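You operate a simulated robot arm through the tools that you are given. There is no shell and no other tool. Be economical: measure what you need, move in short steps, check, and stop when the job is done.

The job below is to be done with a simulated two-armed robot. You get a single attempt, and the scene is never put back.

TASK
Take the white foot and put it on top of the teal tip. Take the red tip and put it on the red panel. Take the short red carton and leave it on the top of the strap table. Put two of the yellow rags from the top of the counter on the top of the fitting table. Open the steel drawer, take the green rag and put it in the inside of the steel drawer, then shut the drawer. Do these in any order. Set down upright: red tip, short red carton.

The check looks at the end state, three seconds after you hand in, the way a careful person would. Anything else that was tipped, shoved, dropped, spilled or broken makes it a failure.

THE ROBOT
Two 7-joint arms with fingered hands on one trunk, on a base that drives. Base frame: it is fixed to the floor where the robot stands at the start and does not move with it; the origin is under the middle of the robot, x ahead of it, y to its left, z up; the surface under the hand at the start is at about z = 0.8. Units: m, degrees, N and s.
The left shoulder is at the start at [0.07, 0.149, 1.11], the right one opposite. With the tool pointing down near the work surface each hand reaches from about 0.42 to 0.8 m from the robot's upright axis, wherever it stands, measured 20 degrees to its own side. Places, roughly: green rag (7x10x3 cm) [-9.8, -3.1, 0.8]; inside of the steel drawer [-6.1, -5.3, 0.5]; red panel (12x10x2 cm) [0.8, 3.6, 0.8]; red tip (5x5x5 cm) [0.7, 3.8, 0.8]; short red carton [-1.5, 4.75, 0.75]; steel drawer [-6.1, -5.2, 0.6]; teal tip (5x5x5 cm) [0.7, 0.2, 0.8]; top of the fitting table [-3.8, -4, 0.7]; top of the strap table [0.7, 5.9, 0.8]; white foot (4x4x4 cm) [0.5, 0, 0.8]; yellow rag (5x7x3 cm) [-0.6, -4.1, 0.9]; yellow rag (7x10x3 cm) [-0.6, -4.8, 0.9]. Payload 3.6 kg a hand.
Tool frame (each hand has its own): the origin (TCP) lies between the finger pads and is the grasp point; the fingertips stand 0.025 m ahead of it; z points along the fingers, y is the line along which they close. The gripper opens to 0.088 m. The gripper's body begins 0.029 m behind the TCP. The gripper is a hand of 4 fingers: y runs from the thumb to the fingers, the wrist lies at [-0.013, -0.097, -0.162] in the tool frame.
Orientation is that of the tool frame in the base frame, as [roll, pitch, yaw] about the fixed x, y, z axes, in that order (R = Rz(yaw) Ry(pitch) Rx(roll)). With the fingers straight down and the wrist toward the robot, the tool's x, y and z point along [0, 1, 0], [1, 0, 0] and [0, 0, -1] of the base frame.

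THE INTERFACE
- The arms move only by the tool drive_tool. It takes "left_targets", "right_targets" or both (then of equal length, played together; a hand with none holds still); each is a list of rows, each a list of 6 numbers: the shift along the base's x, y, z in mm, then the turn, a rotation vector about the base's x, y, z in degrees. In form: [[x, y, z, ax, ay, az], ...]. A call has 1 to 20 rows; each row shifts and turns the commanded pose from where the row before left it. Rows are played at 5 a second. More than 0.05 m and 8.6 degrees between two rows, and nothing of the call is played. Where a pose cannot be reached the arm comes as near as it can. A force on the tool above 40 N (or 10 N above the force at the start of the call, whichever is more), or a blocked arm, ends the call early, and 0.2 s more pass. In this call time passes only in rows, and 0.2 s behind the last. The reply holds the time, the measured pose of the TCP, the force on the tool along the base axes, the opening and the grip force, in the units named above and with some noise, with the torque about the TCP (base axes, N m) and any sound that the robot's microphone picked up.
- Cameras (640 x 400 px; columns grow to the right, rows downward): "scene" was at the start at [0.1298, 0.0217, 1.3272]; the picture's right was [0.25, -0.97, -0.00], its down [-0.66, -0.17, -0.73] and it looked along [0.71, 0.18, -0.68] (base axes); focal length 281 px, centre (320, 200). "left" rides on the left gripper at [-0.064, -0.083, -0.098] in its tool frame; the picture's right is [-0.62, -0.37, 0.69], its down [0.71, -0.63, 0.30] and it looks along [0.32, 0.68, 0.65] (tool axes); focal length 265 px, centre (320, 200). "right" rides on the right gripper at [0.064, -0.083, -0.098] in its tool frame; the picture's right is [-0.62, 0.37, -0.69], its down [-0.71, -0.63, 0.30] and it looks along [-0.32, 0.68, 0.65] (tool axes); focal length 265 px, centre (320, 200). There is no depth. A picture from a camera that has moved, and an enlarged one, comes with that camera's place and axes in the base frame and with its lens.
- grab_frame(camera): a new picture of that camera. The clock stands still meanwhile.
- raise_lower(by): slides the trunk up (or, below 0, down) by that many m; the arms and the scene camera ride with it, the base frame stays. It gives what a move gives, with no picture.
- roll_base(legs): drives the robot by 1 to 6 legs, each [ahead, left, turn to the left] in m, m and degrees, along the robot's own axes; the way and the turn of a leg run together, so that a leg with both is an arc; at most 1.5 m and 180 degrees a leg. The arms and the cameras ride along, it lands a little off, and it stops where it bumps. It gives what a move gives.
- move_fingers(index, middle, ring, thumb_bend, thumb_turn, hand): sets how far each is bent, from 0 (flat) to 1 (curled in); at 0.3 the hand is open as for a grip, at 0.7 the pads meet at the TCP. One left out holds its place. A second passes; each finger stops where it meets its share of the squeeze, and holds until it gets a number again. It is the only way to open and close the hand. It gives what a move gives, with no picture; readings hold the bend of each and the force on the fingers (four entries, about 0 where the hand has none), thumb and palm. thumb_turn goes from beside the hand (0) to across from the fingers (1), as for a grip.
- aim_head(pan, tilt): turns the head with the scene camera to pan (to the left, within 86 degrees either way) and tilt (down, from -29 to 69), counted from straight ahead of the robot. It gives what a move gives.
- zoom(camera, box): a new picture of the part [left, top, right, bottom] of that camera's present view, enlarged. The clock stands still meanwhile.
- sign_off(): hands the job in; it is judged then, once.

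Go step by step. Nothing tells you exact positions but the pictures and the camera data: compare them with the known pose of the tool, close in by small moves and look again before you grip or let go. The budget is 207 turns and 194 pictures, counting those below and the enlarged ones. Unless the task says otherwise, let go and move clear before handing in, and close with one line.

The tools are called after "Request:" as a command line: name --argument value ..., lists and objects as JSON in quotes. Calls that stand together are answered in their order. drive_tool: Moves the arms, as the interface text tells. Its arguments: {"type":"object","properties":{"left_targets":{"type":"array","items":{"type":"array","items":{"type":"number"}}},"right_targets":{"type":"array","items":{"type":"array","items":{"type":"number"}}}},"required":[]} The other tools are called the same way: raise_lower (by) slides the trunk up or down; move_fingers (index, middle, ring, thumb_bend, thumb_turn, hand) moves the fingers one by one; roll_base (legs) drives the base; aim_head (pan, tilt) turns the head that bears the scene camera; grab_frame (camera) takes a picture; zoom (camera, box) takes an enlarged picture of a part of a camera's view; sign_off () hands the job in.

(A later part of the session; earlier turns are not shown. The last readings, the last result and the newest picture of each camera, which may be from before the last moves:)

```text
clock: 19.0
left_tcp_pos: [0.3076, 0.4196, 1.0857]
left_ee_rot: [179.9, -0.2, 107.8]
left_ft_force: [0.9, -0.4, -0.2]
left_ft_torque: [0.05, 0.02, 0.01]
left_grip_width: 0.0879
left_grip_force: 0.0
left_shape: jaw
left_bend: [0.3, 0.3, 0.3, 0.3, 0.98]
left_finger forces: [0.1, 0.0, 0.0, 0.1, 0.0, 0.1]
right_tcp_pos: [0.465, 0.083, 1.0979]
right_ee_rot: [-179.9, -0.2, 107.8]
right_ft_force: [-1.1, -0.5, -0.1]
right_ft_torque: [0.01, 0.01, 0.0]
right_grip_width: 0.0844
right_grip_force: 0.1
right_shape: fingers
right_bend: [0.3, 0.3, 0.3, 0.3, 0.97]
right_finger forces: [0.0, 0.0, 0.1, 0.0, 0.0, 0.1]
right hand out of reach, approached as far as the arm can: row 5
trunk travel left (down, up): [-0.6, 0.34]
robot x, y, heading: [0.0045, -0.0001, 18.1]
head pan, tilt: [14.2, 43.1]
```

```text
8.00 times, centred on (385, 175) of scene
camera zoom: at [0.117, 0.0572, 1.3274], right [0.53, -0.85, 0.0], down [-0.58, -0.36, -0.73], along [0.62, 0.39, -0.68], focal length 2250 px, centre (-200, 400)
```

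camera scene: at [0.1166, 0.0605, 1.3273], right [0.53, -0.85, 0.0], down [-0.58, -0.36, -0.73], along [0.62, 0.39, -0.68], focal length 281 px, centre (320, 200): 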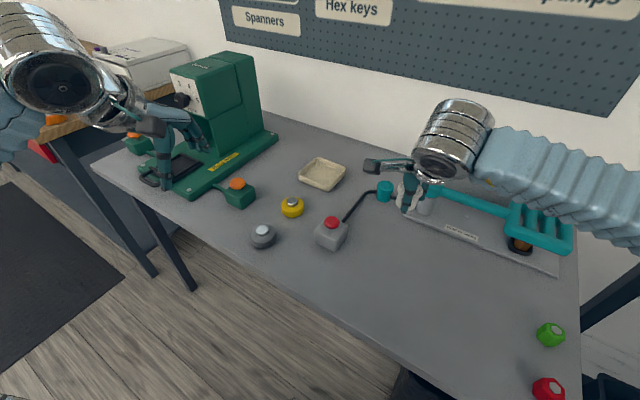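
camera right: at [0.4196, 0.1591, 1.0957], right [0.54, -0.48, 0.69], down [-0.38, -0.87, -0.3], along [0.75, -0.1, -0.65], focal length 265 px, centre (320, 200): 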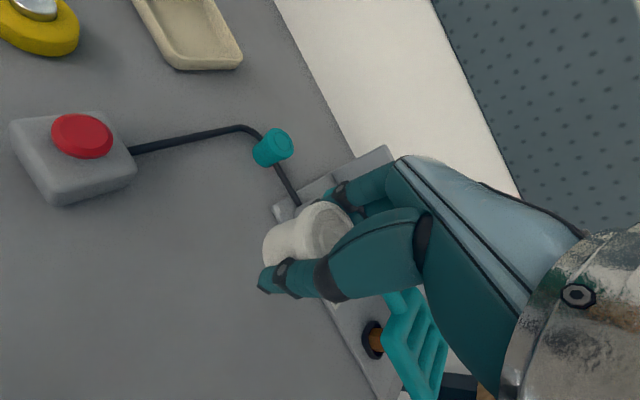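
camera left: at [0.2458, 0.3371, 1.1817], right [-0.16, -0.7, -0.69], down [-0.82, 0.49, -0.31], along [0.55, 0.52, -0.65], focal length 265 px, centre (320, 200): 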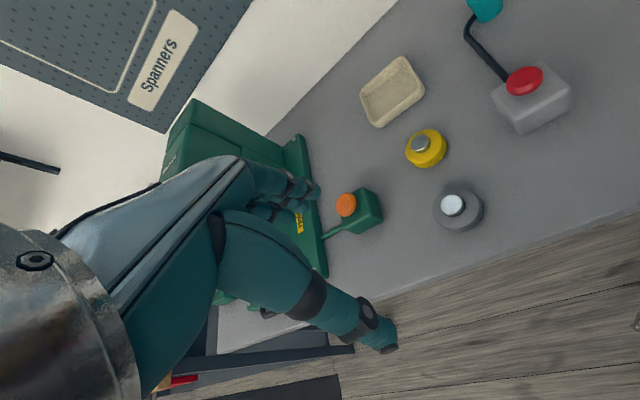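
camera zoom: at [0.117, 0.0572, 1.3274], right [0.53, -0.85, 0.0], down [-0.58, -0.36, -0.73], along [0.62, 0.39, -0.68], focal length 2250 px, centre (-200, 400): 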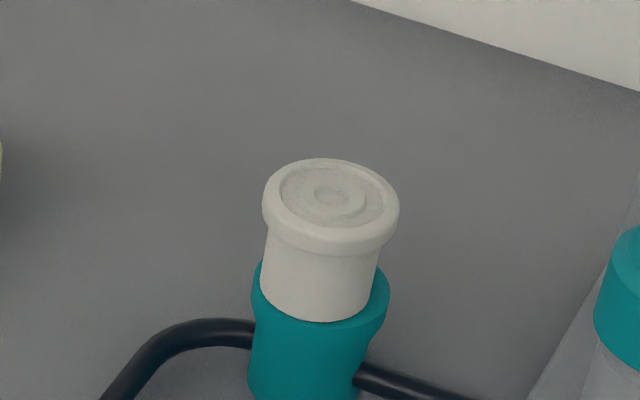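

White foot is on the teal tip, standing well. Next I back off the bench, straighten, and look left to plan the drive to the red tip.

Request:
roll_base --legs '[[0, 0, -18], [-0.5, 0, 0], [0, 0, 90]]'

Request:
aim_head --pan 0 --tilt 15

Request:
grab_frame --camera "scene"

```text
clock: 38.3
left_tcp_pos: [-0.8182, 0.4161, 1.0855]
left_ee_rot: [-180.0, -0.1, -178.9]
left_ft_force: [-0.2, -0.2, -0.6]
left_ft_torque: [-0.01, -0.02, -0.01]
left_grip_width: 0.0875
left_grip_force: 0.1
left_shape: jaw
left_bend: [0.3, 0.3, 0.3, 0.3, 0.98]
left_finger forces: [0.0, 0.0, 0.1, 0.0, 0.1, 0.1]
right_tcp_pos: [-0.4529, 0.4703, 1.0975]
right_ee_rot: [180.0, 0.0, -179.2]
right_ft_force: [-0.4, 0.4, 0.1]
right_ft_torque: [0.03, -0.02, 0.03]
right_grip_width: 0.0845
right_grip_force: 0.1
right_shape: fingers
right_bend: [0.3, 0.3, 0.3, 0.3, 0.97]
right_finger forces: [0.0, 0.1, 0.0, 0.0, 0.0, 0.1]
trunk travel left (down, up): [-0.6, 0.34]
robot x, y, heading: [-0.5029, -0.0022, 91.2]
head pan, tilt: [14.2, 43.1]
```

```text
clock: 39.2
left_tcp_pos: [-0.8196, 0.4169, 1.0847]
left_ee_rot: [179.9, 0.0, -179.1]
left_ft_force: [0.0, 0.3, -0.9]
left_ft_torque: [0.0, -0.01, 0.01]
left_grip_width: 0.0878
left_grip_force: 0.0
left_shape: jaw
left_bend: [0.3, 0.3, 0.3, 0.3, 0.98]
left_finger forces: [0.0, 0.0, 0.0, 0.1, 0.1, 0.0]
right_tcp_pos: [-0.4524, 0.4712, 1.0976]
right_ee_rot: [180.0, 0.1, -179.2]
right_ft_force: [0.8, -0.2, 0.2]
right_ft_torque: [-0.02, 0.02, -0.01]
right_grip_width: 0.0844
right_grip_force: 0.1
right_shape: fingers
right_bend: [0.3, 0.3, 0.3, 0.3, 0.97]
right_finger forces: [0.1, 0.1, 0.0, 0.0, 0.1, 0.0]
trunk travel left (down, up): [-0.6, 0.34]
robot x, y, heading: [-0.5014, 0.0024, 91.1]
head pan, tilt: [0.0, 15.0]
```

```text
159 pictures are left
camera scene: at [-0.5076, 0.145, 1.3712], right [1.0, 0.02, 0.0], down [0.01, -0.26, -0.97], along [-0.02, 0.97, -0.26], focal length 281 px, centre (320, 200)
```

scene: 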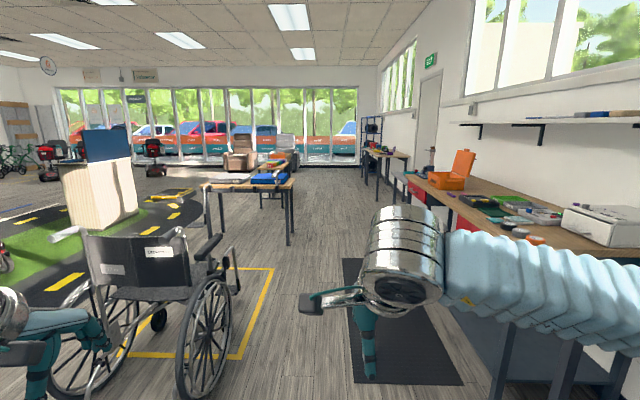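

A clear corridor runs along +y between the wheelchair and the wall bench. I'll drive along x≈-0.4 to y≈3.6, stopping along the way to check.

Request:
roll_base --legs '[[1.3, -0.12, -1], [1.3, 0, 0]]'

Request:
grab_frame --camera "scene"

```text
clock: 71.9
left_tcp_pos: [-0.7956, 2.9851, 1.085]
left_ee_rot: [179.9, 0.0, -177.5]
left_ft_force: [-0.2, 0.0, -0.9]
left_ft_torque: [-0.03, 0.0, 0.01]
left_grip_width: 0.0879
left_grip_force: 0.1
left_shape: jaw
left_bend: [0.3, 0.3, 0.3, 0.3, 0.98]
left_finger forces: [0.0, 0.0, 0.1, 0.0, 0.1, 0.1]
right_tcp_pos: [-0.4286, 3.0487, 1.0975]
right_ee_rot: [-179.9, 0.1, -177.6]
right_ft_force: [0.1, -0.3, -1.0]
right_ft_torque: [-0.02, 0.02, 0.0]
right_grip_width: 0.0848
right_grip_force: 0.1
right_shape: fingers
right_bend: [0.3, 0.3, 0.3, 0.3, 0.97]
right_finger forces: [0.1, 0.1, 0.0, 0.1, 0.0, 0.0]
trunk travel left (down, up): [-0.6, 0.34]
robot x, y, heading: [-0.4643, 2.5795, 93.0]
head pan, tilt: [0.0, 15.0]
```

```text
158 pictures are left
camera scene: at [-0.4758, 2.7222, 1.3713], right [1.0, 0.05, 0.0], down [0.01, -0.26, -0.97], along [-0.05, 0.96, -0.26], focal length 281 px, centre (320, 200)
```

scene: 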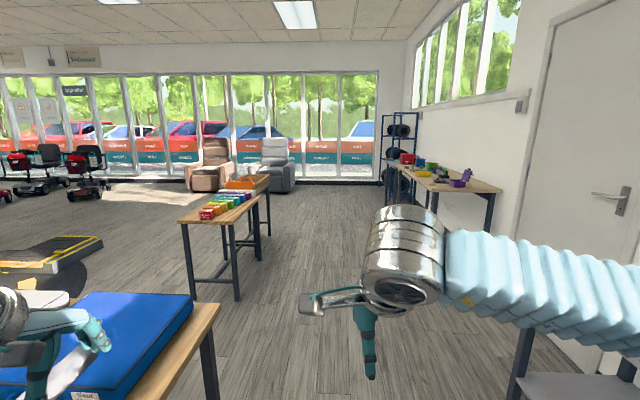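

Clear so far. I'll go 1 m further and turn to face the wall bench (+x).

Request:
roll_base --legs '[[1.05, -0.05, -3], [0, 0, -90]]'

Request:
aim_head --pan 0 --tilt 30

Request:
grab_frame --camera "scene"

```text
clock: 95.2
left_tcp_pos: [-0.0313, 3.9428, 1.0854]
left_ee_rot: [179.9, 0.0, 91.9]
left_ft_force: [0.7, -0.5, -0.6]
left_ft_torque: [0.01, 0.01, 0.01]
left_grip_width: 0.0876
left_grip_force: 0.0
left_shape: jaw
left_bend: [0.3, 0.3, 0.3, 0.3, 0.98]
left_finger forces: [0.0, 0.0, 0.0, 0.0, 0.1, 0.0]
right_tcp_pos: [0.028, 3.5776, 1.0975]
right_ee_rot: [-179.9, 0.0, 91.9]
right_ft_force: [0.1, -0.5, 0.5]
right_ft_torque: [-0.02, -0.02, 0.02]
right_grip_width: 0.0842
right_grip_force: 0.1
right_shape: fingers
right_bend: [0.3, 0.3, 0.3, 0.3, 0.97]
right_finger forces: [0.1, 0.1, 0.0, 0.0, 0.0, 0.0]
trunk travel left (down, up): [-0.6, 0.34]
robot x, y, heading: [-0.443, 3.6168, 2.0]
head pan, tilt: [0.0, 15.0]
```

```text
clock: 96.0
left_tcp_pos: [-0.0302, 3.9435, 1.0859]
left_ee_rot: [179.9, 0.0, 91.9]
left_ft_force: [-0.2, -0.6, 0.0]
left_ft_torque: [0.0, -0.03, -0.04]
left_grip_width: 0.0881
left_grip_force: 0.1
left_shape: jaw
left_bend: [0.3, 0.3, 0.3, 0.3, 0.98]
left_finger forces: [0.0, 0.0, 0.0, 0.1, 0.0, 0.0]
right_tcp_pos: [0.0282, 3.5776, 1.0972]
right_ee_rot: [180.0, 0.0, 91.9]
right_ft_force: [0.2, 0.4, -0.1]
right_ft_torque: [-0.01, 0.03, 0.0]
right_grip_width: 0.0847
right_grip_force: 0.0
right_shape: fingers
right_bend: [0.3, 0.3, 0.3, 0.3, 0.97]
right_finger forces: [0.0, 0.0, 0.0, 0.0, 0.0, 0.0]
trunk travel left (down, up): [-0.6, 0.34]
robot x, y, heading: [-0.4436, 3.6207, 2.2]
head pan, tilt: [0.0, 30.0]
```

```text
157 pictures are left
camera scene: at [-0.3033, 3.6275, 1.3471], right [0.04, -1.0, 0.0], down [-0.5, -0.02, -0.87], along [0.87, 0.03, -0.5], focal length 281 px, centre (320, 200)
```

scene: 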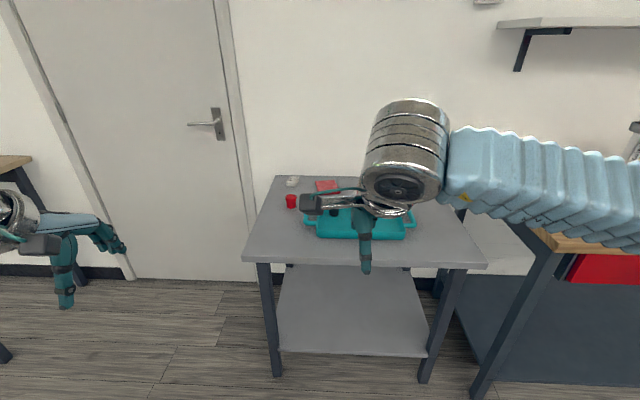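

The small table ahead carries the red tip, the red panel and a teal tray. Approaching it by 0.38 m.

Request:
roll_base --legs '[[0.38, 0.0, -2]]'

Request:
aim_head --pan 5 --tilt 42

Request:
grab_frame --camera "scene"

Request:
grab_frame --camera "left"

```text
clock: 101.4
left_tcp_pos: [0.3626, 3.9328, 1.0852]
left_ee_rot: [179.9, -0.1, 89.6]
left_ft_force: [-0.9, 0.4, -0.2]
left_ft_torque: [-0.01, 0.0, 0.03]
left_grip_width: 0.0876
left_grip_force: 0.1
left_shape: jaw
left_bend: [0.3, 0.3, 0.3, 0.3, 0.98]
left_finger forces: [0.0, 0.1, 0.0, 0.0, 0.0, 0.1]
right_tcp_pos: [0.4082, 3.5642, 1.0978]
right_ee_rot: [179.8, -0.2, 89.7]
right_ft_force: [-0.2, 0.7, -0.6]
right_ft_torque: [0.04, 0.04, -0.02]
right_grip_width: 0.0847
right_grip_force: 0.1
right_shape: fingers
right_bend: [0.3, 0.3, 0.3, 0.3, 0.97]
right_finger forces: [0.0, 0.1, 0.0, 0.0, 0.1, 0.1]
trunk travel left (down, up): [-0.6, 0.34]
robot x, y, heading: [-0.0581, 3.6285, -0.1]
head pan, tilt: [0.0, 30.0]
```

```text
clock: 102.1
left_tcp_pos: [0.3633, 3.9325, 1.0848]
left_ee_rot: [179.8, 0.0, 89.6]
left_ft_force: [-0.1, -0.5, 0.3]
left_ft_torque: [0.02, 0.01, 0.02]
left_grip_width: 0.088
left_grip_force: 0.0
left_shape: jaw
left_bend: [0.3, 0.3, 0.3, 0.3, 0.98]
left_finger forces: [0.0, 0.1, 0.1, 0.0, 0.0, 0.0]
right_tcp_pos: [0.4089, 3.5665, 1.0975]
right_ee_rot: [-179.9, 0.0, 89.6]
right_ft_force: [0.0, 0.2, -0.1]
right_ft_torque: [-0.02, -0.01, 0.02]
right_grip_width: 0.0844
right_grip_force: 0.0
right_shape: fingers
right_bend: [0.3, 0.3, 0.3, 0.3, 0.97]
right_finger forces: [0.0, 0.0, 0.0, 0.0, 0.1, 0.1]
trunk travel left (down, up): [-0.6, 0.34]
robot x, y, heading: [-0.0585, 3.6322, -0.1]
head pan, tilt: [5.0, 42.0]
```

```text
156 pictures are left
camera scene: at [0.0734, 3.6366, 1.3288], right [0.09, -1.0, 0.0], down [-0.67, -0.06, -0.74], along [0.74, 0.06, -0.67], focal length 281 px, centre (320, 200)
```

scene: 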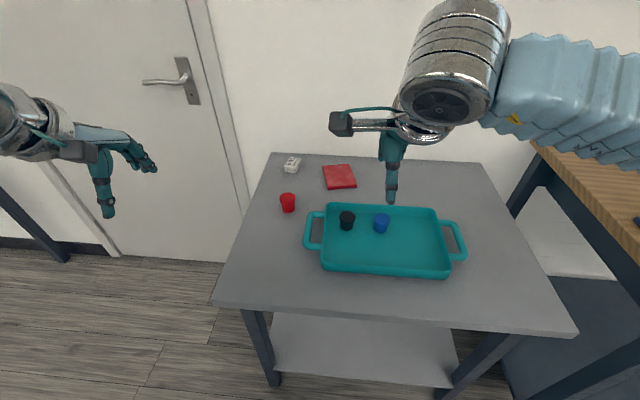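

```text
155 pictures are left
camera left: at [0.2776, 3.8692, 1.1825], right [-0.37, -0.62, -0.69], down [-0.62, 0.72, -0.31], along [0.69, 0.32, -0.65], focal length 265 px, centre (320, 200)
```

left: 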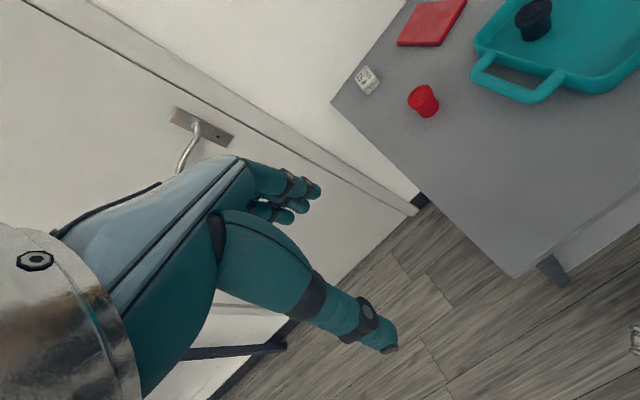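

Red tip, red panel (with the white dotted thing nearby) are visible. Zooming to measure them.

Request:
zoom --camera "scene" --box '[260, 140, 380, 215]'

Request:
zoom --camera "left" --box '[340, 0, 500, 100]'

```text
5.33 times, centred on (320, 178) of scene
camera zoom: at [0.0734, 3.6366, 1.3288], right [0.09, -1.0, 0.0], down [-0.67, -0.06, -0.74], along [0.74, 0.06, -0.67], focal length 1500 px, centre (320, 320)
```

zoom: 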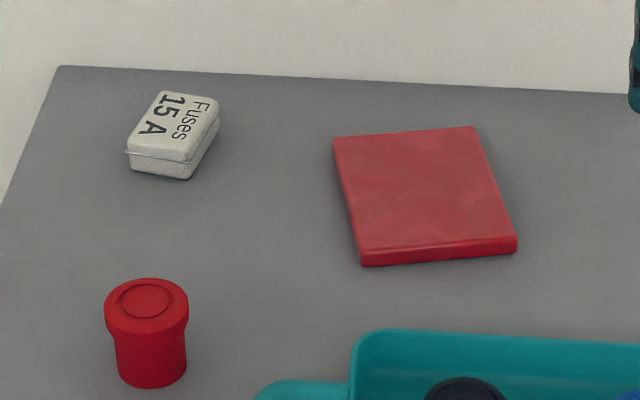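

```text
4.00 times, centred on (420, 50) of left
camera zoom: at [0.2776, 3.8692, 1.1825], right [-0.37, -0.62, -0.69], down [-0.62, 0.72, -0.31], along [0.69, 0.32, -0.65], focal length 1062 px, centre (-80, 800)
```

zoom: 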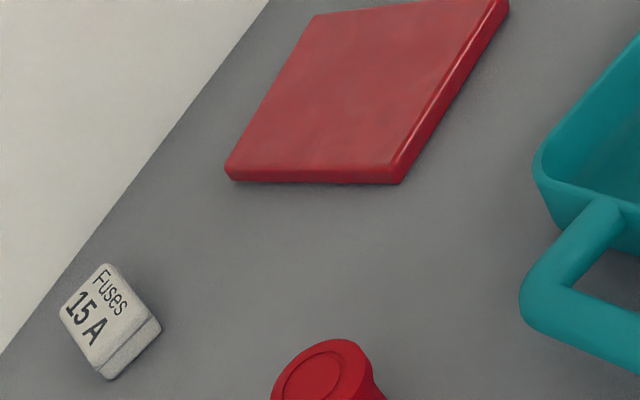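

Triangulation: red tip top at (0.645,3.776,0.817), panel centre about (0.79,3.638,0.79), tabletop ~0.772. I'll move 7 cm closer and lower the trunk a little for reach.

Request:
roll_base --legs '[[0.07, 0.03, 0]]'

Request:
raise_lower --by -0.08

```text
clock: 103.7
left_tcp_pos: [0.4327, 3.9635, 1.0851]
left_ee_rot: [179.9, 0.2, 89.6]
left_ft_force: [0.2, 0.2, -0.5]
left_ft_torque: [-0.01, -0.02, -0.03]
left_grip_width: 0.0877
left_grip_force: 0.1
left_shape: jaw
left_bend: [0.3, 0.3, 0.3, 0.3, 0.98]
left_finger forces: [0.0, 0.0, 0.0, 0.1, 0.0, 0.0]
right_tcp_pos: [0.4777, 3.5941, 1.0968]
right_ee_rot: [180.0, 0.0, 89.6]
right_ft_force: [0.4, -0.1, 1.0]
right_ft_torque: [0.03, 0.03, 0.0]
right_grip_width: 0.0847
right_grip_force: 0.0
right_shape: fingers
right_bend: [0.3, 0.3, 0.3, 0.3, 0.97]
right_finger forces: [0.1, 0.1, 0.0, 0.1, 0.0, 0.0]
trunk travel left (down, up): [-0.6, 0.34]
robot x, y, heading: [0.0147, 3.656, 0.1]
head pan, tilt: [5.0, 42.0]
```

```text
clock: 104.9
left_tcp_pos: [0.434, 3.9628, 1.0049]
left_ee_rot: [179.9, 0.1, 89.6]
left_ft_force: [0.8, 0.6, -0.3]
left_ft_torque: [-0.02, 0.02, 0.01]
left_grip_width: 0.088
left_grip_force: 0.0
left_shape: jaw
left_bend: [0.3, 0.3, 0.3, 0.3, 0.98]
left_finger forces: [0.0, 0.0, 0.0, 0.1, 0.1, 0.0]
right_tcp_pos: [0.4777, 3.5953, 1.0166]
right_ee_rot: [180.0, 0.0, 89.6]
right_ft_force: [-0.6, -0.5, -0.3]
right_ft_torque: [0.0, 0.01, 0.01]
right_grip_width: 0.0848
right_grip_force: 0.0
right_shape: fingers
right_bend: [0.3, 0.3, 0.3, 0.3, 0.97]
right_finger forces: [0.0, 0.0, 0.0, 0.0, 0.1, 0.1]
trunk travel left (down, up): [-0.52, 0.42]
robot x, y, heading: [0.0139, 3.6605, -0.0]
head pan, tilt: [5.0, 42.0]
```

Moving the right hand aside and the left hand above the red tip.

Request:
drive_tool --left_targets '[[42, -25, 0, 0, 0, 0], [42, -25, 0, 0, 0, 0], [42, -25, 0, 0, 0, 0], [30, -38, -10, 0, 0, 0], [30, -38, -10, 0, 0, 0], [25, -36, -15, 0, 0, 0], [0, 0, -40, 0, 0, 0]]' --right_targets '[[-10, -40, 10, 0, 0, 0], [-10, -40, 10, 0, 0, 0], [-10, -40, 10, 0, 0, 0], [-10, -40, 10, 0, 0, 0], [-10, -40, 10, 0, 0, 0], [0, 0, 0, 0, 0, 0], [0, 0, 0, 0, 0, 0]]'

Request:
grab_frame --camera "left"

Request:
grab_frame --camera "scene"

```text
clock: 106.5
left_tcp_pos: [0.6442, 3.7747, 0.9342]
left_ee_rot: [179.6, 0.0, 89.6]
left_ft_force: [0.1, -0.3, 0.1]
left_ft_torque: [0.04, -0.01, 0.0]
left_grip_width: 0.0876
left_grip_force: 0.0
left_shape: jaw
left_bend: [0.3, 0.3, 0.3, 0.3, 0.98]
left_finger forces: [0.1, 0.0, 0.0, 0.0, 0.0, 0.0]
right_tcp_pos: [0.4245, 3.3894, 1.0649]
right_ee_rot: [179.9, -0.1, 89.6]
right_ft_force: [-0.6, -0.3, 1.2]
right_ft_torque: [-0.04, 0.02, 0.0]
right_grip_width: 0.0842
right_grip_force: 0.1
right_shape: fingers
right_bend: [0.3, 0.3, 0.3, 0.3, 0.97]
right_finger forces: [0.0, 0.0, 0.0, 0.0, 0.0, 0.0]
trunk travel left (down, up): [-0.52, 0.42]
robot x, y, heading: [0.0125, 3.6572, 0.0]
head pan, tilt: [5.0, 42.0]
```

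```text
152 pictures are left
camera left: at [0.5587, 3.7087, 1.0315], right [-0.37, -0.62, -0.69], down [-0.62, 0.72, -0.31], along [0.69, 0.32, -0.65], focal length 265 px, centre (320, 200)
```

left: 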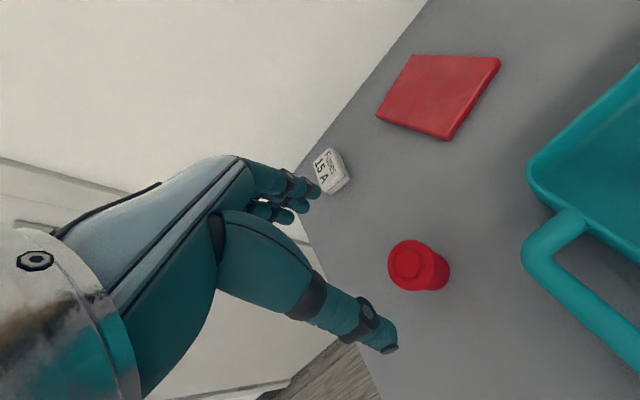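

```text
151 pictures are left
camera scene: at [0.1442, 3.6659, 1.2491], right [0.09, -1.0, 0.0], down [-0.67, -0.06, -0.74], along [0.74, 0.06, -0.67], focal length 281 px, centre (320, 200)
```

scene: 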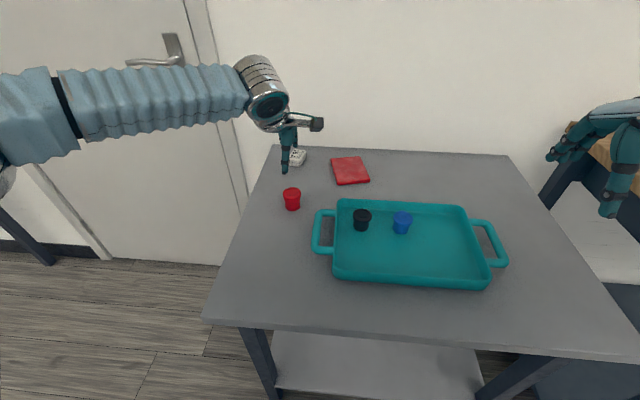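

I need a sharper fix on the tip; zooming with both cameras.

Request:
zoom --camera "left" --box '[340, 210, 500, 310]'

Request:
zoom --camera "scene" --box '[260, 140, 380, 215]'

```text
4.00 times, centred on (420, 260) of left
camera zoom: at [0.5587, 3.7087, 1.0315], right [-0.37, -0.62, -0.69], down [-0.62, 0.72, -0.31], along [0.69, 0.32, -0.65], focal length 1062 px, centre (-80, -40)
```

zoom: 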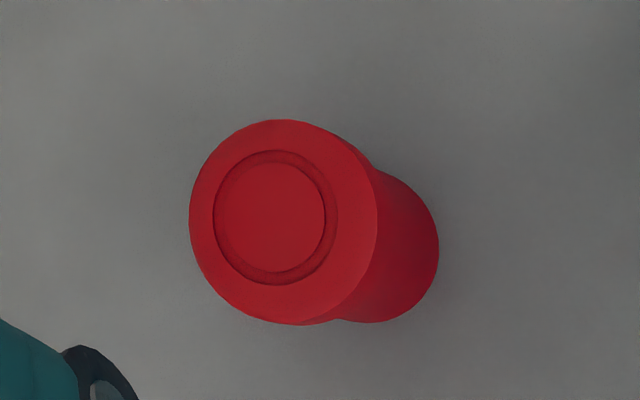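

```text
5.33 times, centred on (320, 178) of scene
camera zoom: at [0.1442, 3.6659, 1.2491], right [0.09, -1.0, 0.0], down [-0.67, -0.06, -0.74], along [0.74, 0.06, -0.67], focal length 1500 px, centre (320, 320)
```

zoom: 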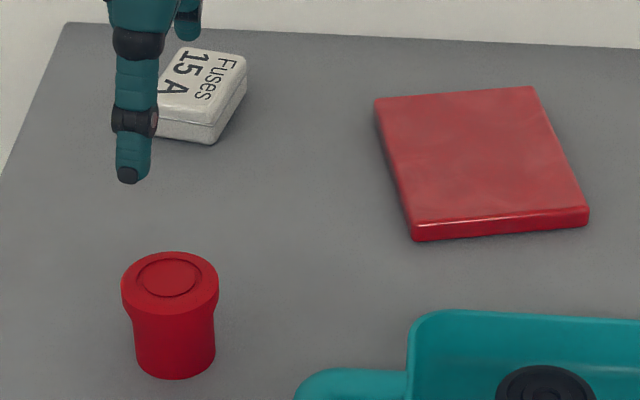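

Tip best estimate is (0.654,3.777), top z ≈0.807. Descending part way and rechecking.

Request:
drive_tool --left_targets '[[10, 2, -30, 0, 0, 0], [0, 0, -30, 0, 0, 0], [0, 0, -25, 0, 0, 0]]'

Request:
grab_frame --camera "left"

Request:
zoom --camera "scene" --box '[240, 140, 360, 215]'

```text
clock: 107.3
left_tcp_pos: [0.6431, 3.7879, 0.8517]
left_ee_rot: [179.8, 0.3, 89.6]
left_ft_force: [0.7, -0.2, -0.3]
left_ft_torque: [-0.02, 0.0, -0.03]
left_grip_width: 0.0879
left_grip_force: 0.1
left_shape: jaw
left_bend: [0.3, 0.3, 0.3, 0.3, 0.98]
left_finger forces: [0.1, 0.0, 0.1, 0.0, 0.1, 0.0]
left hand out of reach, approached as far as the arm can: row 1, 2, 3
right_tcp_pos: [0.4285, 3.392, 1.0635]
right_ee_rot: [180.0, 0.0, 89.7]
right_ft_force: [1.6, 0.2, 0.3]
right_ft_torque: [0.02, 0.02, 0.0]
right_grip_width: 0.0846
right_grip_force: 0.1
right_shape: fingers
right_bend: [0.3, 0.3, 0.3, 0.3, 0.97]
right_finger forces: [0.0, 0.1, 0.1, 0.1, 0.0, 0.0]
trunk travel left (down, up): [-0.52, 0.42]
robot x, y, heading: [0.0145, 3.6593, -0.2]
head pan, tilt: [5.0, 42.0]
```

```text
148 pictures are left
camera left: at [0.5575, 3.7235, 0.949], right [-0.37, -0.62, -0.69], down [-0.62, 0.72, -0.31], along [0.69, 0.32, -0.65], focal length 265 px, centre (320, 200)
```

left: 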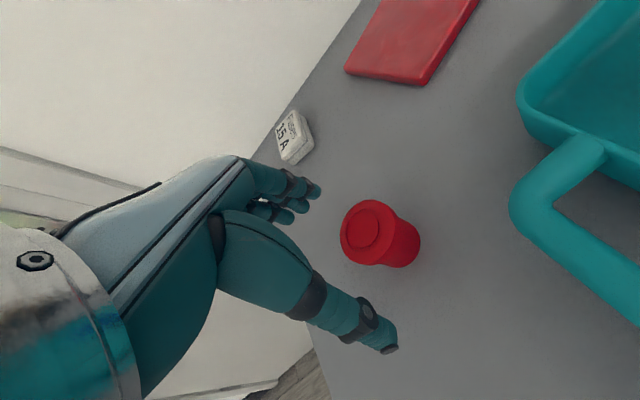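

```text
5.33 times, centred on (300, 178) of scene
camera zoom: at [0.1477, 3.6679, 1.2486], right [0.09, -1.0, 0.0], down [-0.67, -0.06, -0.74], along [0.74, 0.06, -0.67], focal length 1500 px, centre (427, 320)
```

zoom: 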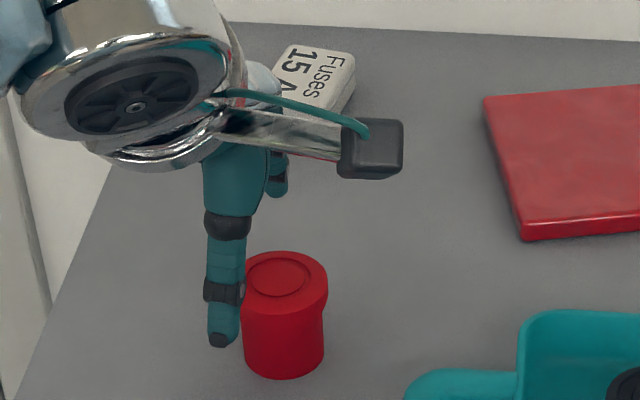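

The left arm hit a limit, most likely from the lowered trunk. I'll raise the trunk back and re-approach.

Request:
raise_lower --by 0.1

Request:
drive_tool --left_targets '[[0, 0, 0, 0, 0, 0], [0, 0, -20, 0, 0, 0], [0, 0, -30, 0, 0, 0]]'

```text
clock: 108.6
left_tcp_pos: [0.6414, 3.788, 0.9523]
left_ee_rot: [180.0, 0.1, 89.5]
left_ft_force: [0.3, 0.5, 0.5]
left_ft_torque: [-0.02, -0.01, -0.01]
left_grip_width: 0.0877
left_grip_force: 0.0
left_shape: jaw
left_bend: [0.3, 0.3, 0.3, 0.3, 0.98]
left_finger forces: [0.0, 0.0, 0.0, 0.1, 0.1, 0.0]
right_tcp_pos: [0.4273, 3.3903, 1.1659]
right_ee_rot: [-180.0, 0.0, 89.6]
right_ft_force: [0.7, 0.6, -0.1]
right_ft_torque: [0.01, 0.01, -0.01]
right_grip_width: 0.0845
right_grip_force: 0.2
right_shape: fingers
right_bend: [0.3, 0.3, 0.3, 0.3, 0.97]
right_finger forces: [0.0, 0.0, 0.0, 0.0, 0.0, 0.0]
trunk travel left (down, up): [-0.62, 0.32]
robot x, y, heading: [0.0144, 3.6594, -0.4]
head pan, tilt: [5.0, 42.0]
```

```text
clock: 109.4
left_tcp_pos: [0.6307, 3.799, 0.9089]
left_ee_rot: [179.8, 0.3, 89.5]
left_ft_force: [-0.4, 0.2, -0.3]
left_ft_torque: [0.02, 0.01, 0.01]
left_grip_width: 0.0878
left_grip_force: 0.1
left_shape: jaw
left_bend: [0.3, 0.3, 0.3, 0.3, 0.98]
left_finger forces: [0.0, 0.1, 0.0, 0.1, 0.1, 0.0]
left hand out of reach, approached as far as the arm can: row 2, 3
right_tcp_pos: [0.4278, 3.3917, 1.1636]
right_ee_rot: [180.0, 0.0, 89.6]
right_ft_force: [0.5, 0.3, -0.5]
right_ft_torque: [0.02, 0.03, 0.03]
right_grip_width: 0.0847
right_grip_force: 0.0
right_shape: fingers
right_bend: [0.3, 0.3, 0.3, 0.3, 0.97]
right_finger forces: [0.0, 0.1, 0.1, 0.1, 0.0, 0.1]
trunk travel left (down, up): [-0.62, 0.32]
robot x, y, heading: [0.0149, 3.6594, 0.2]
head pan, tilt: [5.0, 42.0]
```

Arm is still limited here, so I'll reposition the robot 11 cm to the right, putting the tip at the favourable 20° left bearing.

Request:
drive_tool --left_targets '[[-20, 20, 40, 0, 0, 0], [-30, 20, 30, 0, 0, 0], [-30, 20, 30, 0, 0, 0]]'

Request:
roll_base --legs '[[0.0, -0.11, 0]]'

Request:
grab_frame --camera "scene"

```text
clock: 110.2
left_tcp_pos: [0.5485, 3.8595, 1.0083]
left_ee_rot: [179.8, 0.1, 89.5]
left_ft_force: [0.2, 1.1, -0.3]
left_ft_torque: [0.03, -0.02, -0.01]
left_grip_width: 0.0877
left_grip_force: 0.1
left_shape: jaw
left_bend: [0.3, 0.3, 0.3, 0.3, 0.98]
left_finger forces: [0.0, 0.0, 0.0, 0.0, 0.0, 0.0]
right_tcp_pos: [0.4258, 3.3913, 1.1656]
right_ee_rot: [179.9, 0.0, 89.5]
right_ft_force: [0.2, -0.3, 0.8]
right_ft_torque: [0.02, -0.05, 0.0]
right_grip_width: 0.0844
right_grip_force: 0.2
right_shape: fingers
right_bend: [0.3, 0.3, 0.3, 0.3, 0.97]
right_finger forces: [0.1, 0.0, 0.0, 0.1, 0.0, 0.0]
trunk travel left (down, up): [-0.62, 0.32]
robot x, y, heading: [0.0132, 3.6569, -0.3]
head pan, tilt: [5.0, 42.0]
```

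```text
clock: 112.2
left_tcp_pos: [0.5516, 3.75, 1.0075]
left_ee_rot: [180.0, 0.2, 89.6]
left_ft_force: [0.0, 0.2, -0.8]
left_ft_torque: [0.0, -0.01, 0.02]
left_grip_width: 0.0876
left_grip_force: 0.0
left_shape: jaw
left_bend: [0.3, 0.3, 0.3, 0.3, 0.98]
left_finger forces: [0.1, 0.0, 0.0, 0.0, 0.0, 0.1]
right_tcp_pos: [0.4283, 3.282, 1.1644]
right_ee_rot: [-179.9, 0.1, 89.7]
right_ft_force: [0.0, -0.2, -0.3]
right_ft_torque: [0.0, 0.01, -0.04]
right_grip_width: 0.0843
right_grip_force: 0.0
right_shape: fingers
right_bend: [0.3, 0.3, 0.3, 0.3, 0.97]
right_finger forces: [0.0, 0.1, 0.0, 0.0, 0.0, 0.0]
trunk travel left (down, up): [-0.62, 0.32]
robot x, y, heading: [0.0154, 3.549, -0.1]
head pan, tilt: [5.0, 42.0]
```

```text
146 pictures are left
camera scene: at [0.1469, 3.5556, 1.3487], right [0.09, -1.0, 0.0], down [-0.67, -0.06, -0.74], along [0.74, 0.06, -0.67], focal length 281 px, centre (320, 200)
```

scene: 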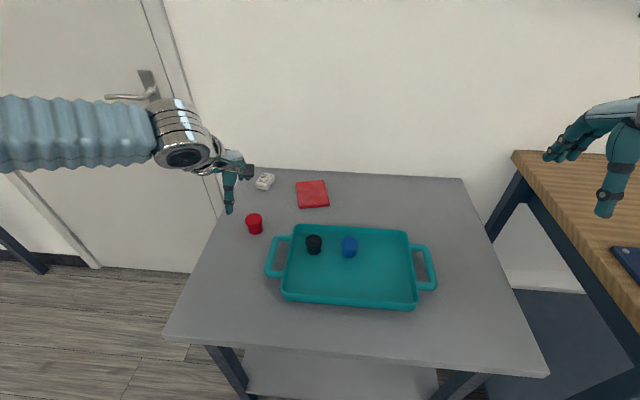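

Now moving above the tip again from this position.

Request:
drive_tool --left_targets '[[34, 9, 0, 0, 0, 0], [34, 9, 0, 0, 0, 0], [34, 9, -20, 0, 0, 0], [0, 0, -40, 0, 0, 0], [0, 0, -40, 0, 0, 0]]'

Request:
grab_frame --camera "left"

Request:
grab_frame --camera "scene"

```text
clock: 113.4
left_tcp_pos: [0.6537, 3.7769, 0.9091]
left_ee_rot: [179.8, 0.2, 89.6]
left_ft_force: [-0.9, -0.6, 0.2]
left_ft_torque: [0.03, 0.0, 0.0]
left_grip_width: 0.0878
left_grip_force: 0.2
left_shape: jaw
left_bend: [0.3, 0.3, 0.3, 0.3, 0.98]
left_finger forces: [0.0, 0.0, 0.1, 0.0, 0.1, 0.0]
right_tcp_pos: [0.427, 3.2824, 1.1651]
right_ee_rot: [-180.0, 0.0, 89.6]
right_ft_force: [0.2, 0.2, 0.1]
right_ft_torque: [-0.03, 0.0, -0.01]
right_grip_width: 0.0844
right_grip_force: 0.1
right_shape: fingers
right_bend: [0.3, 0.3, 0.3, 0.3, 0.97]
right_finger forces: [0.1, 0.0, 0.0, 0.0, 0.0, 0.0]
trunk travel left (down, up): [-0.62, 0.32]
robot x, y, heading: [0.0153, 3.5489, -0.2]
head pan, tilt: [5.0, 42.0]
```

```text
145 pictures are left
camera left: at [0.568, 3.7125, 1.0059], right [-0.37, -0.62, -0.69], down [-0.62, 0.72, -0.31], along [0.69, 0.32, -0.65], focal length 265 px, centre (320, 200)
```

left: 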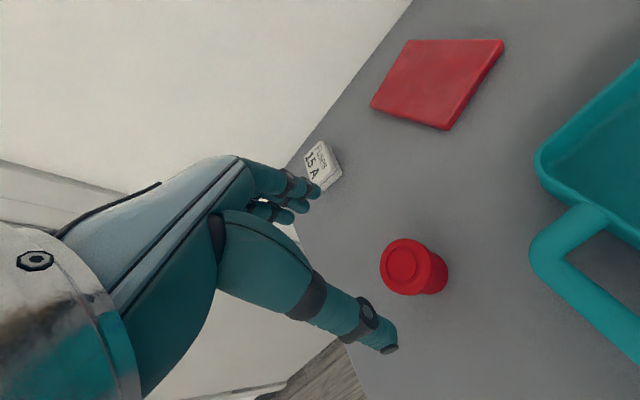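

```text
144 pictures are left
camera scene: at [0.1469, 3.5554, 1.3487], right [0.09, -1.0, 0.0], down [-0.67, -0.06, -0.74], along [0.74, 0.06, -0.67], focal length 281 px, centre (320, 200)
```

scene: 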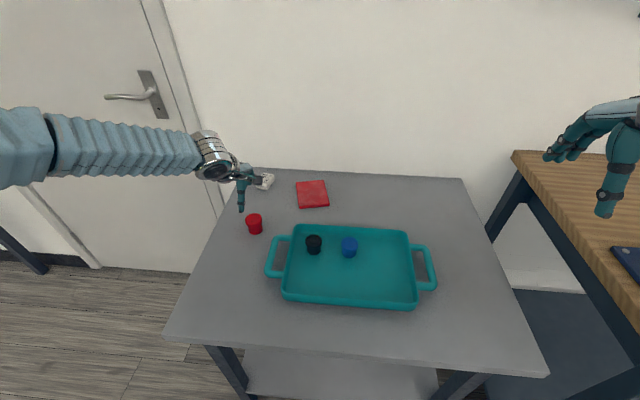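

Tip confirmed at (0.656,3.777), right under the hand. Descending to grasp height.

Request:
drive_tool --left_targets '[[2, 0, -35, 0, 0, 0], [0, 0, -35, 0, 0, 0], [0, 0, -25, 0, 0, 0], [0, 0, -14, 0, 0, 0]]'

Request:
grab_frame --camera "left"

Request:
zoom --camera "scene" --box '[200, 170, 320, 245]'

```text
clock: 114.4
left_tcp_pos: [0.6299, 3.789, 0.8242]
left_ee_rot: [179.7, 0.2, 89.6]
left_ft_force: [1.8, 0.9, 5.9]
left_ft_torque: [-0.04, -0.36, 0.01]
left_grip_width: 0.0879
left_grip_force: 0.1
left_shape: jaw
left_bend: [0.27, 0.3, 0.3, 0.3, 0.98]
left_finger forces: [5.3, 0.1, 0.1, 0.1, 0.0, 0.0]
left hand out of reach, approached as far as the arm can: row 2, 3, 4
right_tcp_pos: [0.4265, 3.2824, 1.1636]
right_ee_rot: [179.9, 0.0, 89.6]
right_ft_force: [-0.3, 0.7, -0.1]
right_ft_torque: [0.01, 0.0, 0.0]
right_grip_width: 0.0845
right_grip_force: 0.0
right_shape: fingers
right_bend: [0.3, 0.3, 0.3, 0.3, 0.97]
right_finger forces: [0.0, 0.0, 0.1, 0.0, 0.0, 0.0]
trunk travel left (down, up): [-0.62, 0.32]
robot x, y, heading: [0.0124, 3.5476, 0.0]
head pan, tilt: [5.0, 42.0]
```

```text
143 pictures are left
camera left: at [0.5436, 3.7242, 0.9214], right [-0.37, -0.62, -0.69], down [-0.62, 0.72, -0.31], along [0.69, 0.32, -0.65], focal length 265 px, centre (320, 200)
```

left: 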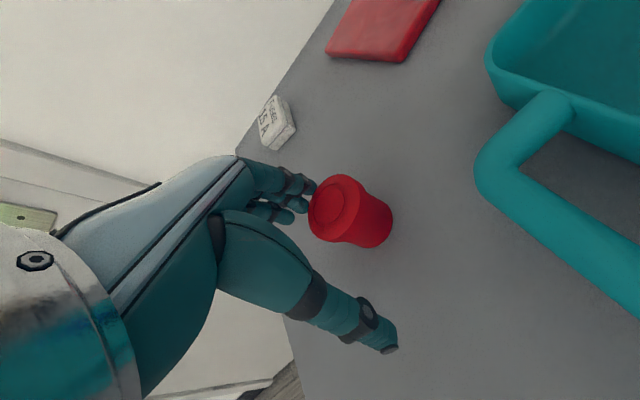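

```text
5.33 times, centred on (260, 208) of scene
camera zoom: at [0.1459, 3.5544, 1.349], right [0.09, -1.0, 0.0], down [-0.67, -0.06, -0.74], along [0.74, 0.06, -0.67], focal length 1500 px, centre (640, 160)
```

zoom: 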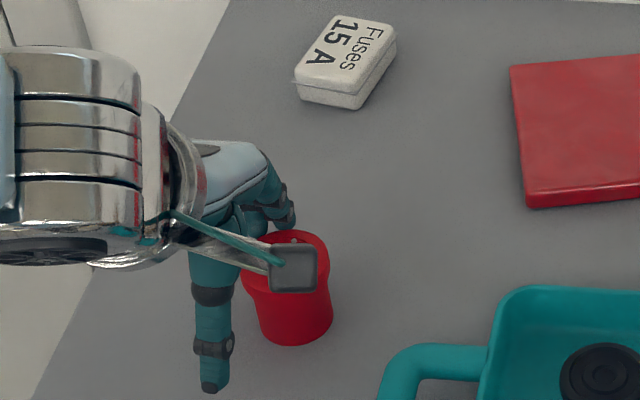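

The left arm's configuration runs out of travel low down and the index is touching the tip. I'll lift straight away and check, then use the right hand, which reached this height fine earlier.

Request:
drive_tool --left_targets '[[0, 0, 40, 0, 0, 0], [0, 0, 45, 0, 0, 0], [0, 0, 45, 0, 0, 0], [0, 0, 45, 0, 0, 0]]'

Request:
zoom --camera "scene" --box '[200, 170, 320, 245]'

```text
clock: 115.4
left_tcp_pos: [0.6277, 3.7888, 1.0006]
left_ee_rot: [179.9, 0.1, 89.4]
left_ft_force: [-0.4, -0.6, -0.6]
left_ft_torque: [0.01, -0.02, 0.02]
left_grip_width: 0.0876
left_grip_force: 0.1
left_shape: jaw
left_bend: [0.3, 0.3, 0.3, 0.3, 0.98]
left_finger forces: [0.0, 0.0, 0.1, 0.0, 0.0, 0.0]
right_tcp_pos: [0.4249, 3.2822, 1.1655]
right_ee_rot: [179.9, 0.1, 89.6]
right_ft_force: [0.4, -0.3, -0.2]
right_ft_torque: [-0.02, 0.04, -0.02]
right_grip_width: 0.0845
right_grip_force: 0.0
right_shape: fingers
right_bend: [0.3, 0.3, 0.3, 0.3, 0.97]
right_finger forces: [0.1, 0.0, 0.0, 0.0, 0.0, 0.1]
trunk travel left (down, up): [-0.62, 0.32]
robot x, y, heading: [0.0141, 3.5473, 0.1]
head pan, tilt: [5.0, 42.0]
```

```text
5.33 times, centred on (260, 208) of scene
camera zoom: at [0.1447, 3.5549, 1.3489], right [0.09, -1.0, 0.0], down [-0.67, -0.06, -0.74], along [0.74, 0.06, -0.67], focal length 1500 px, centre (640, 160)
```

zoom: 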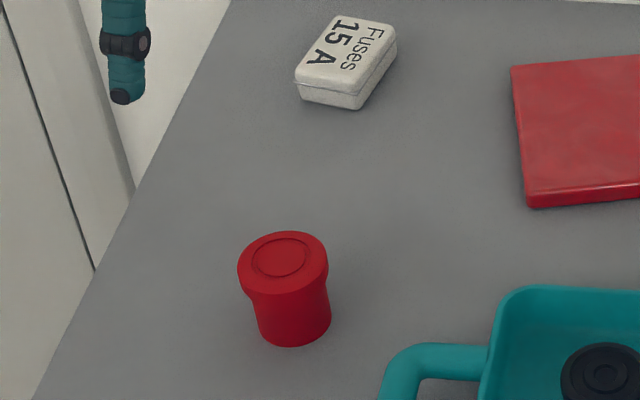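

The tip is still upright and in place. Retracting the left hand and shifting the robot left 0.33 m so that the right hand can take the tip.

Request:
drive_tool --left_targets '[[-40, 15, 15, 0, 0, 0], [-40, 15, 15, 0, 0, 0], [-40, 15, 15, 0, 0, 0], [-40, 15, 15, 0, 0, 0], [-30, 10, 15, 0, 0, 0]]'

Request:
roll_base --legs '[[0.0, 0.33, 0]]'

Request:
raise_lower --by -0.05

Request:
aim_head --pan -10 --tilt 42

Request:
grab_frame --camera "scene"

Request:
grab_frame --camera "right"

```text
clock: 116.6
left_tcp_pos: [0.4402, 3.8603, 1.0695]
left_ee_rot: [-180.0, 0.0, 89.5]
left_ft_force: [0.4, 0.9, 0.6]
left_ft_torque: [0.02, -0.01, 0.02]
left_grip_width: 0.088
left_grip_force: 0.1
left_shape: jaw
left_bend: [0.3, 0.3, 0.3, 0.3, 0.98]
left_finger forces: [0.1, 0.0, 0.0, 0.1, 0.0, 0.0]
right_tcp_pos: [0.4289, 3.2827, 1.1643]
right_ee_rot: [180.0, 0.0, 89.6]
right_ft_force: [0.6, 0.3, 0.4]
right_ft_torque: [0.04, 0.04, 0.02]
right_grip_width: 0.0846
right_grip_force: 0.1
right_shape: fingers
right_bend: [0.3, 0.3, 0.3, 0.3, 0.97]
right_finger forces: [0.0, 0.1, 0.0, 0.1, 0.0, 0.0]
trunk travel left (down, up): [-0.62, 0.32]
robot x, y, heading: [0.0157, 3.5448, -0.2]
head pan, tilt: [5.0, 42.0]
```

```text
clock: 121.4
left_tcp_pos: [0.4401, 4.1892, 1.0703]
left_ee_rot: [179.9, 0.2, 89.5]
left_ft_force: [-0.1, 0.8, -0.7]
left_ft_torque: [-0.01, 0.04, -0.02]
left_grip_width: 0.0876
left_grip_force: 0.0
left_shape: jaw
left_bend: [0.3, 0.3, 0.3, 0.3, 0.98]
left_finger forces: [0.1, 0.1, 0.0, 0.0, 0.0, 0.0]
right_tcp_pos: [0.4272, 3.6129, 1.1652]
right_ee_rot: [179.9, 0.0, 89.5]
right_ft_force: [0.0, 0.5, 0.2]
right_ft_torque: [-0.02, -0.01, 0.02]
right_grip_width: 0.0845
right_grip_force: 0.0
right_shape: fingers
right_bend: [0.3, 0.3, 0.3, 0.3, 0.97]
right_finger forces: [0.0, 0.1, 0.1, 0.1, 0.1, 0.0]
trunk travel left (down, up): [-0.62, 0.32]
robot x, y, heading: [0.0185, 3.8807, -0.3]
head pan, tilt: [5.0, 42.0]
```

```text
clock: 122.3
left_tcp_pos: [0.4402, 4.1891, 1.0211]
left_ee_rot: [179.8, 0.2, 89.5]
left_ft_force: [0.8, -0.6, -0.5]
left_ft_torque: [0.02, 0.0, 0.0]
left_grip_width: 0.0878
left_grip_force: 0.0
left_shape: jaw
left_bend: [0.3, 0.3, 0.3, 0.3, 0.98]
left_finger forces: [0.0, 0.1, 0.0, 0.0, 0.1, 0.1]
right_tcp_pos: [0.4279, 3.6107, 1.1141]
right_ee_rot: [180.0, 0.0, 89.5]
right_ft_force: [0.0, 0.7, -0.6]
right_ft_torque: [-0.01, 0.05, 0.03]
right_grip_width: 0.0845
right_grip_force: 0.1
right_shape: fingers
right_bend: [0.3, 0.3, 0.3, 0.3, 0.97]
right_finger forces: [0.0, 0.0, 0.0, 0.0, 0.0, 0.0]
trunk travel left (down, up): [-0.57, 0.37]
robot x, y, heading: [0.0174, 3.8751, 0.1]
head pan, tilt: [5.0, 42.0]
```

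```text
clock: 123.1
left_tcp_pos: [0.4413, 4.1889, 1.0205]
left_ee_rot: [179.8, 0.1, 89.5]
left_ft_force: [0.2, 0.9, 0.2]
left_ft_torque: [0.0, 0.02, -0.01]
left_grip_width: 0.0881
left_grip_force: 0.0
left_shape: jaw
left_bend: [0.3, 0.3, 0.3, 0.3, 0.98]
left_finger forces: [0.0, 0.0, 0.1, 0.1, 0.1, 0.0]
right_tcp_pos: [0.4276, 3.6127, 1.1142]
right_ee_rot: [-180.0, 0.0, 89.6]
right_ft_force: [0.6, 0.0, -0.4]
right_ft_torque: [0.0, 0.0, -0.01]
right_grip_width: 0.0844
right_grip_force: 0.1
right_shape: fingers
right_bend: [0.3, 0.3, 0.3, 0.3, 0.97]
right_finger forces: [0.0, 0.1, 0.0, 0.0, 0.0, 0.0]
trunk travel left (down, up): [-0.57, 0.37]
robot x, y, heading: [0.0138, 3.8773, 0.0]
head pan, tilt: [-10.0, 42.0]
```

```text
140 pictures are left
camera scene: at [0.1462, 3.8645, 1.2987], right [-0.18, -0.98, 0.0], down [-0.66, 0.12, -0.74], along [0.73, -0.13, -0.67], focal length 281 px, centre (320, 200)
```

scene: 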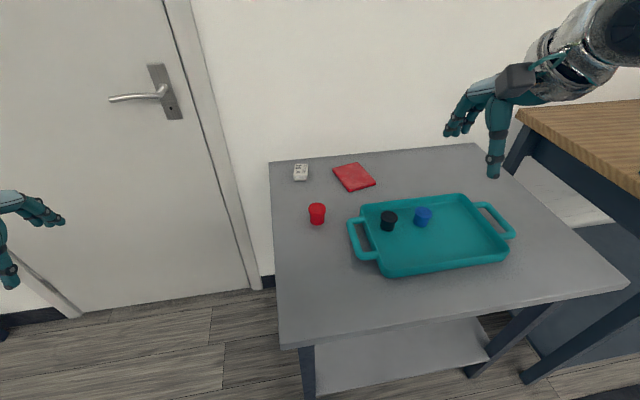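

```text
139 pictures are left
camera right: at [0.3446, 3.6762, 1.2131], right [0.36, -0.62, 0.69], down [-0.64, -0.71, -0.3], along [0.68, -0.33, -0.65], focal length 265 px, centre (320, 200)
```

right: 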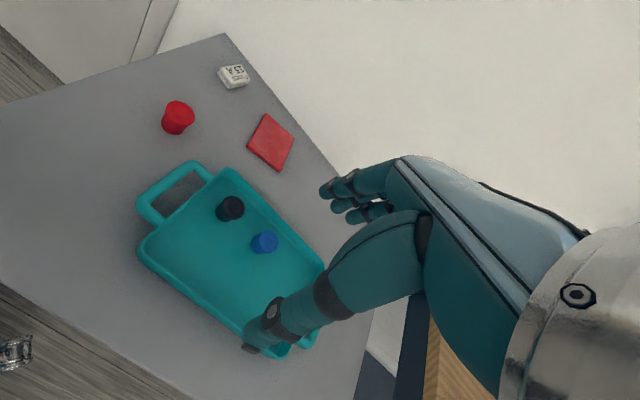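

Moving the right hand above the tip.

Request:
drive_tool --right_targets '[[36, 28, -10, 0, 0, 0], [38, 28, -10, 0, 0, 0], [38, 28, -10, 0, 0, 0], [38, 27, -10, 0, 0, 0], [38, 27, -10, 0, 0, 0], [38, 26, -10, 0, 0, 0], [0, 0, -45, 0, 0, 0], [0, 0, -45, 0, 0, 0], [0, 0, -45, 0, 0, 0]]'

Request:
zoom --camera "right" --box '[160, 160, 400, 310]'

Request:
zoom --camera "scene" --box '[260, 150, 400, 237]'

```text
clock: 125.1
left_tcp_pos: [0.4403, 4.1888, 1.0198]
left_ee_rot: [179.9, 0.1, 89.5]
left_ft_force: [0.7, -0.1, -0.6]
left_ft_torque: [0.0, 0.0, 0.0]
left_grip_width: 0.0875
left_grip_force: 0.0
left_shape: jaw
left_bend: [0.3, 0.3, 0.3, 0.3, 0.98]
left_finger forces: [0.0, 0.1, 0.1, 0.1, 0.0, 0.0]
right_tcp_pos: [0.6551, 3.7761, 0.9175]
right_ee_rot: [-180.0, 0.0, 89.7]
right_ft_force: [0.3, 0.6, -0.1]
right_ft_torque: [-0.02, 0.02, 0.03]
right_grip_width: 0.0845
right_grip_force: 0.2
right_shape: fingers
right_bend: [0.3, 0.3, 0.3, 0.3, 0.97]
right_finger forces: [0.0, 0.0, 0.1, 0.0, 0.1, 0.0]
trunk travel left (down, up): [-0.57, 0.37]
robot x, y, heading: [0.016, 3.883, -0.3]
head pan, tilt: [-10.0, 42.0]
```

```text
2.67 times, centred on (280, 235) of right
camera zoom: at [0.5726, 3.8408, 1.0165], right [0.36, -0.62, 0.69], down [-0.64, -0.71, -0.3], along [0.68, -0.33, -0.65], focal length 708 px, centre (427, 107)
```

zoom: 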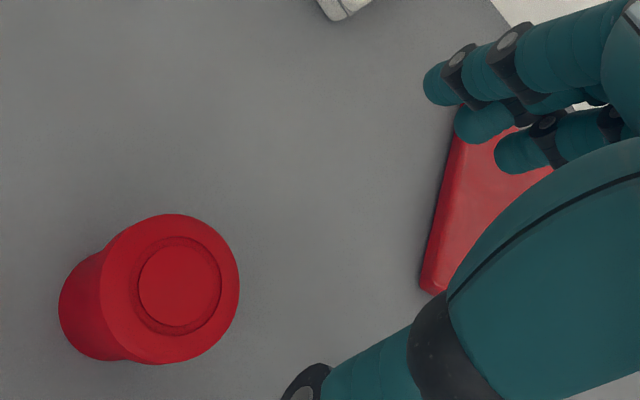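

```text
4.57 times, centred on (330, 194) of scene
camera zoom: at [0.1474, 3.8646, 1.2986], right [-0.18, -0.98, 0.0], down [-0.66, 0.12, -0.74], along [0.73, -0.13, -0.67], focal length 1286 px, centre (274, 230)
```

zoom: 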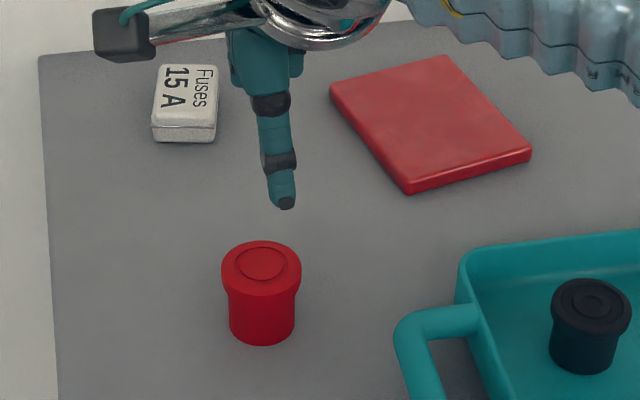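

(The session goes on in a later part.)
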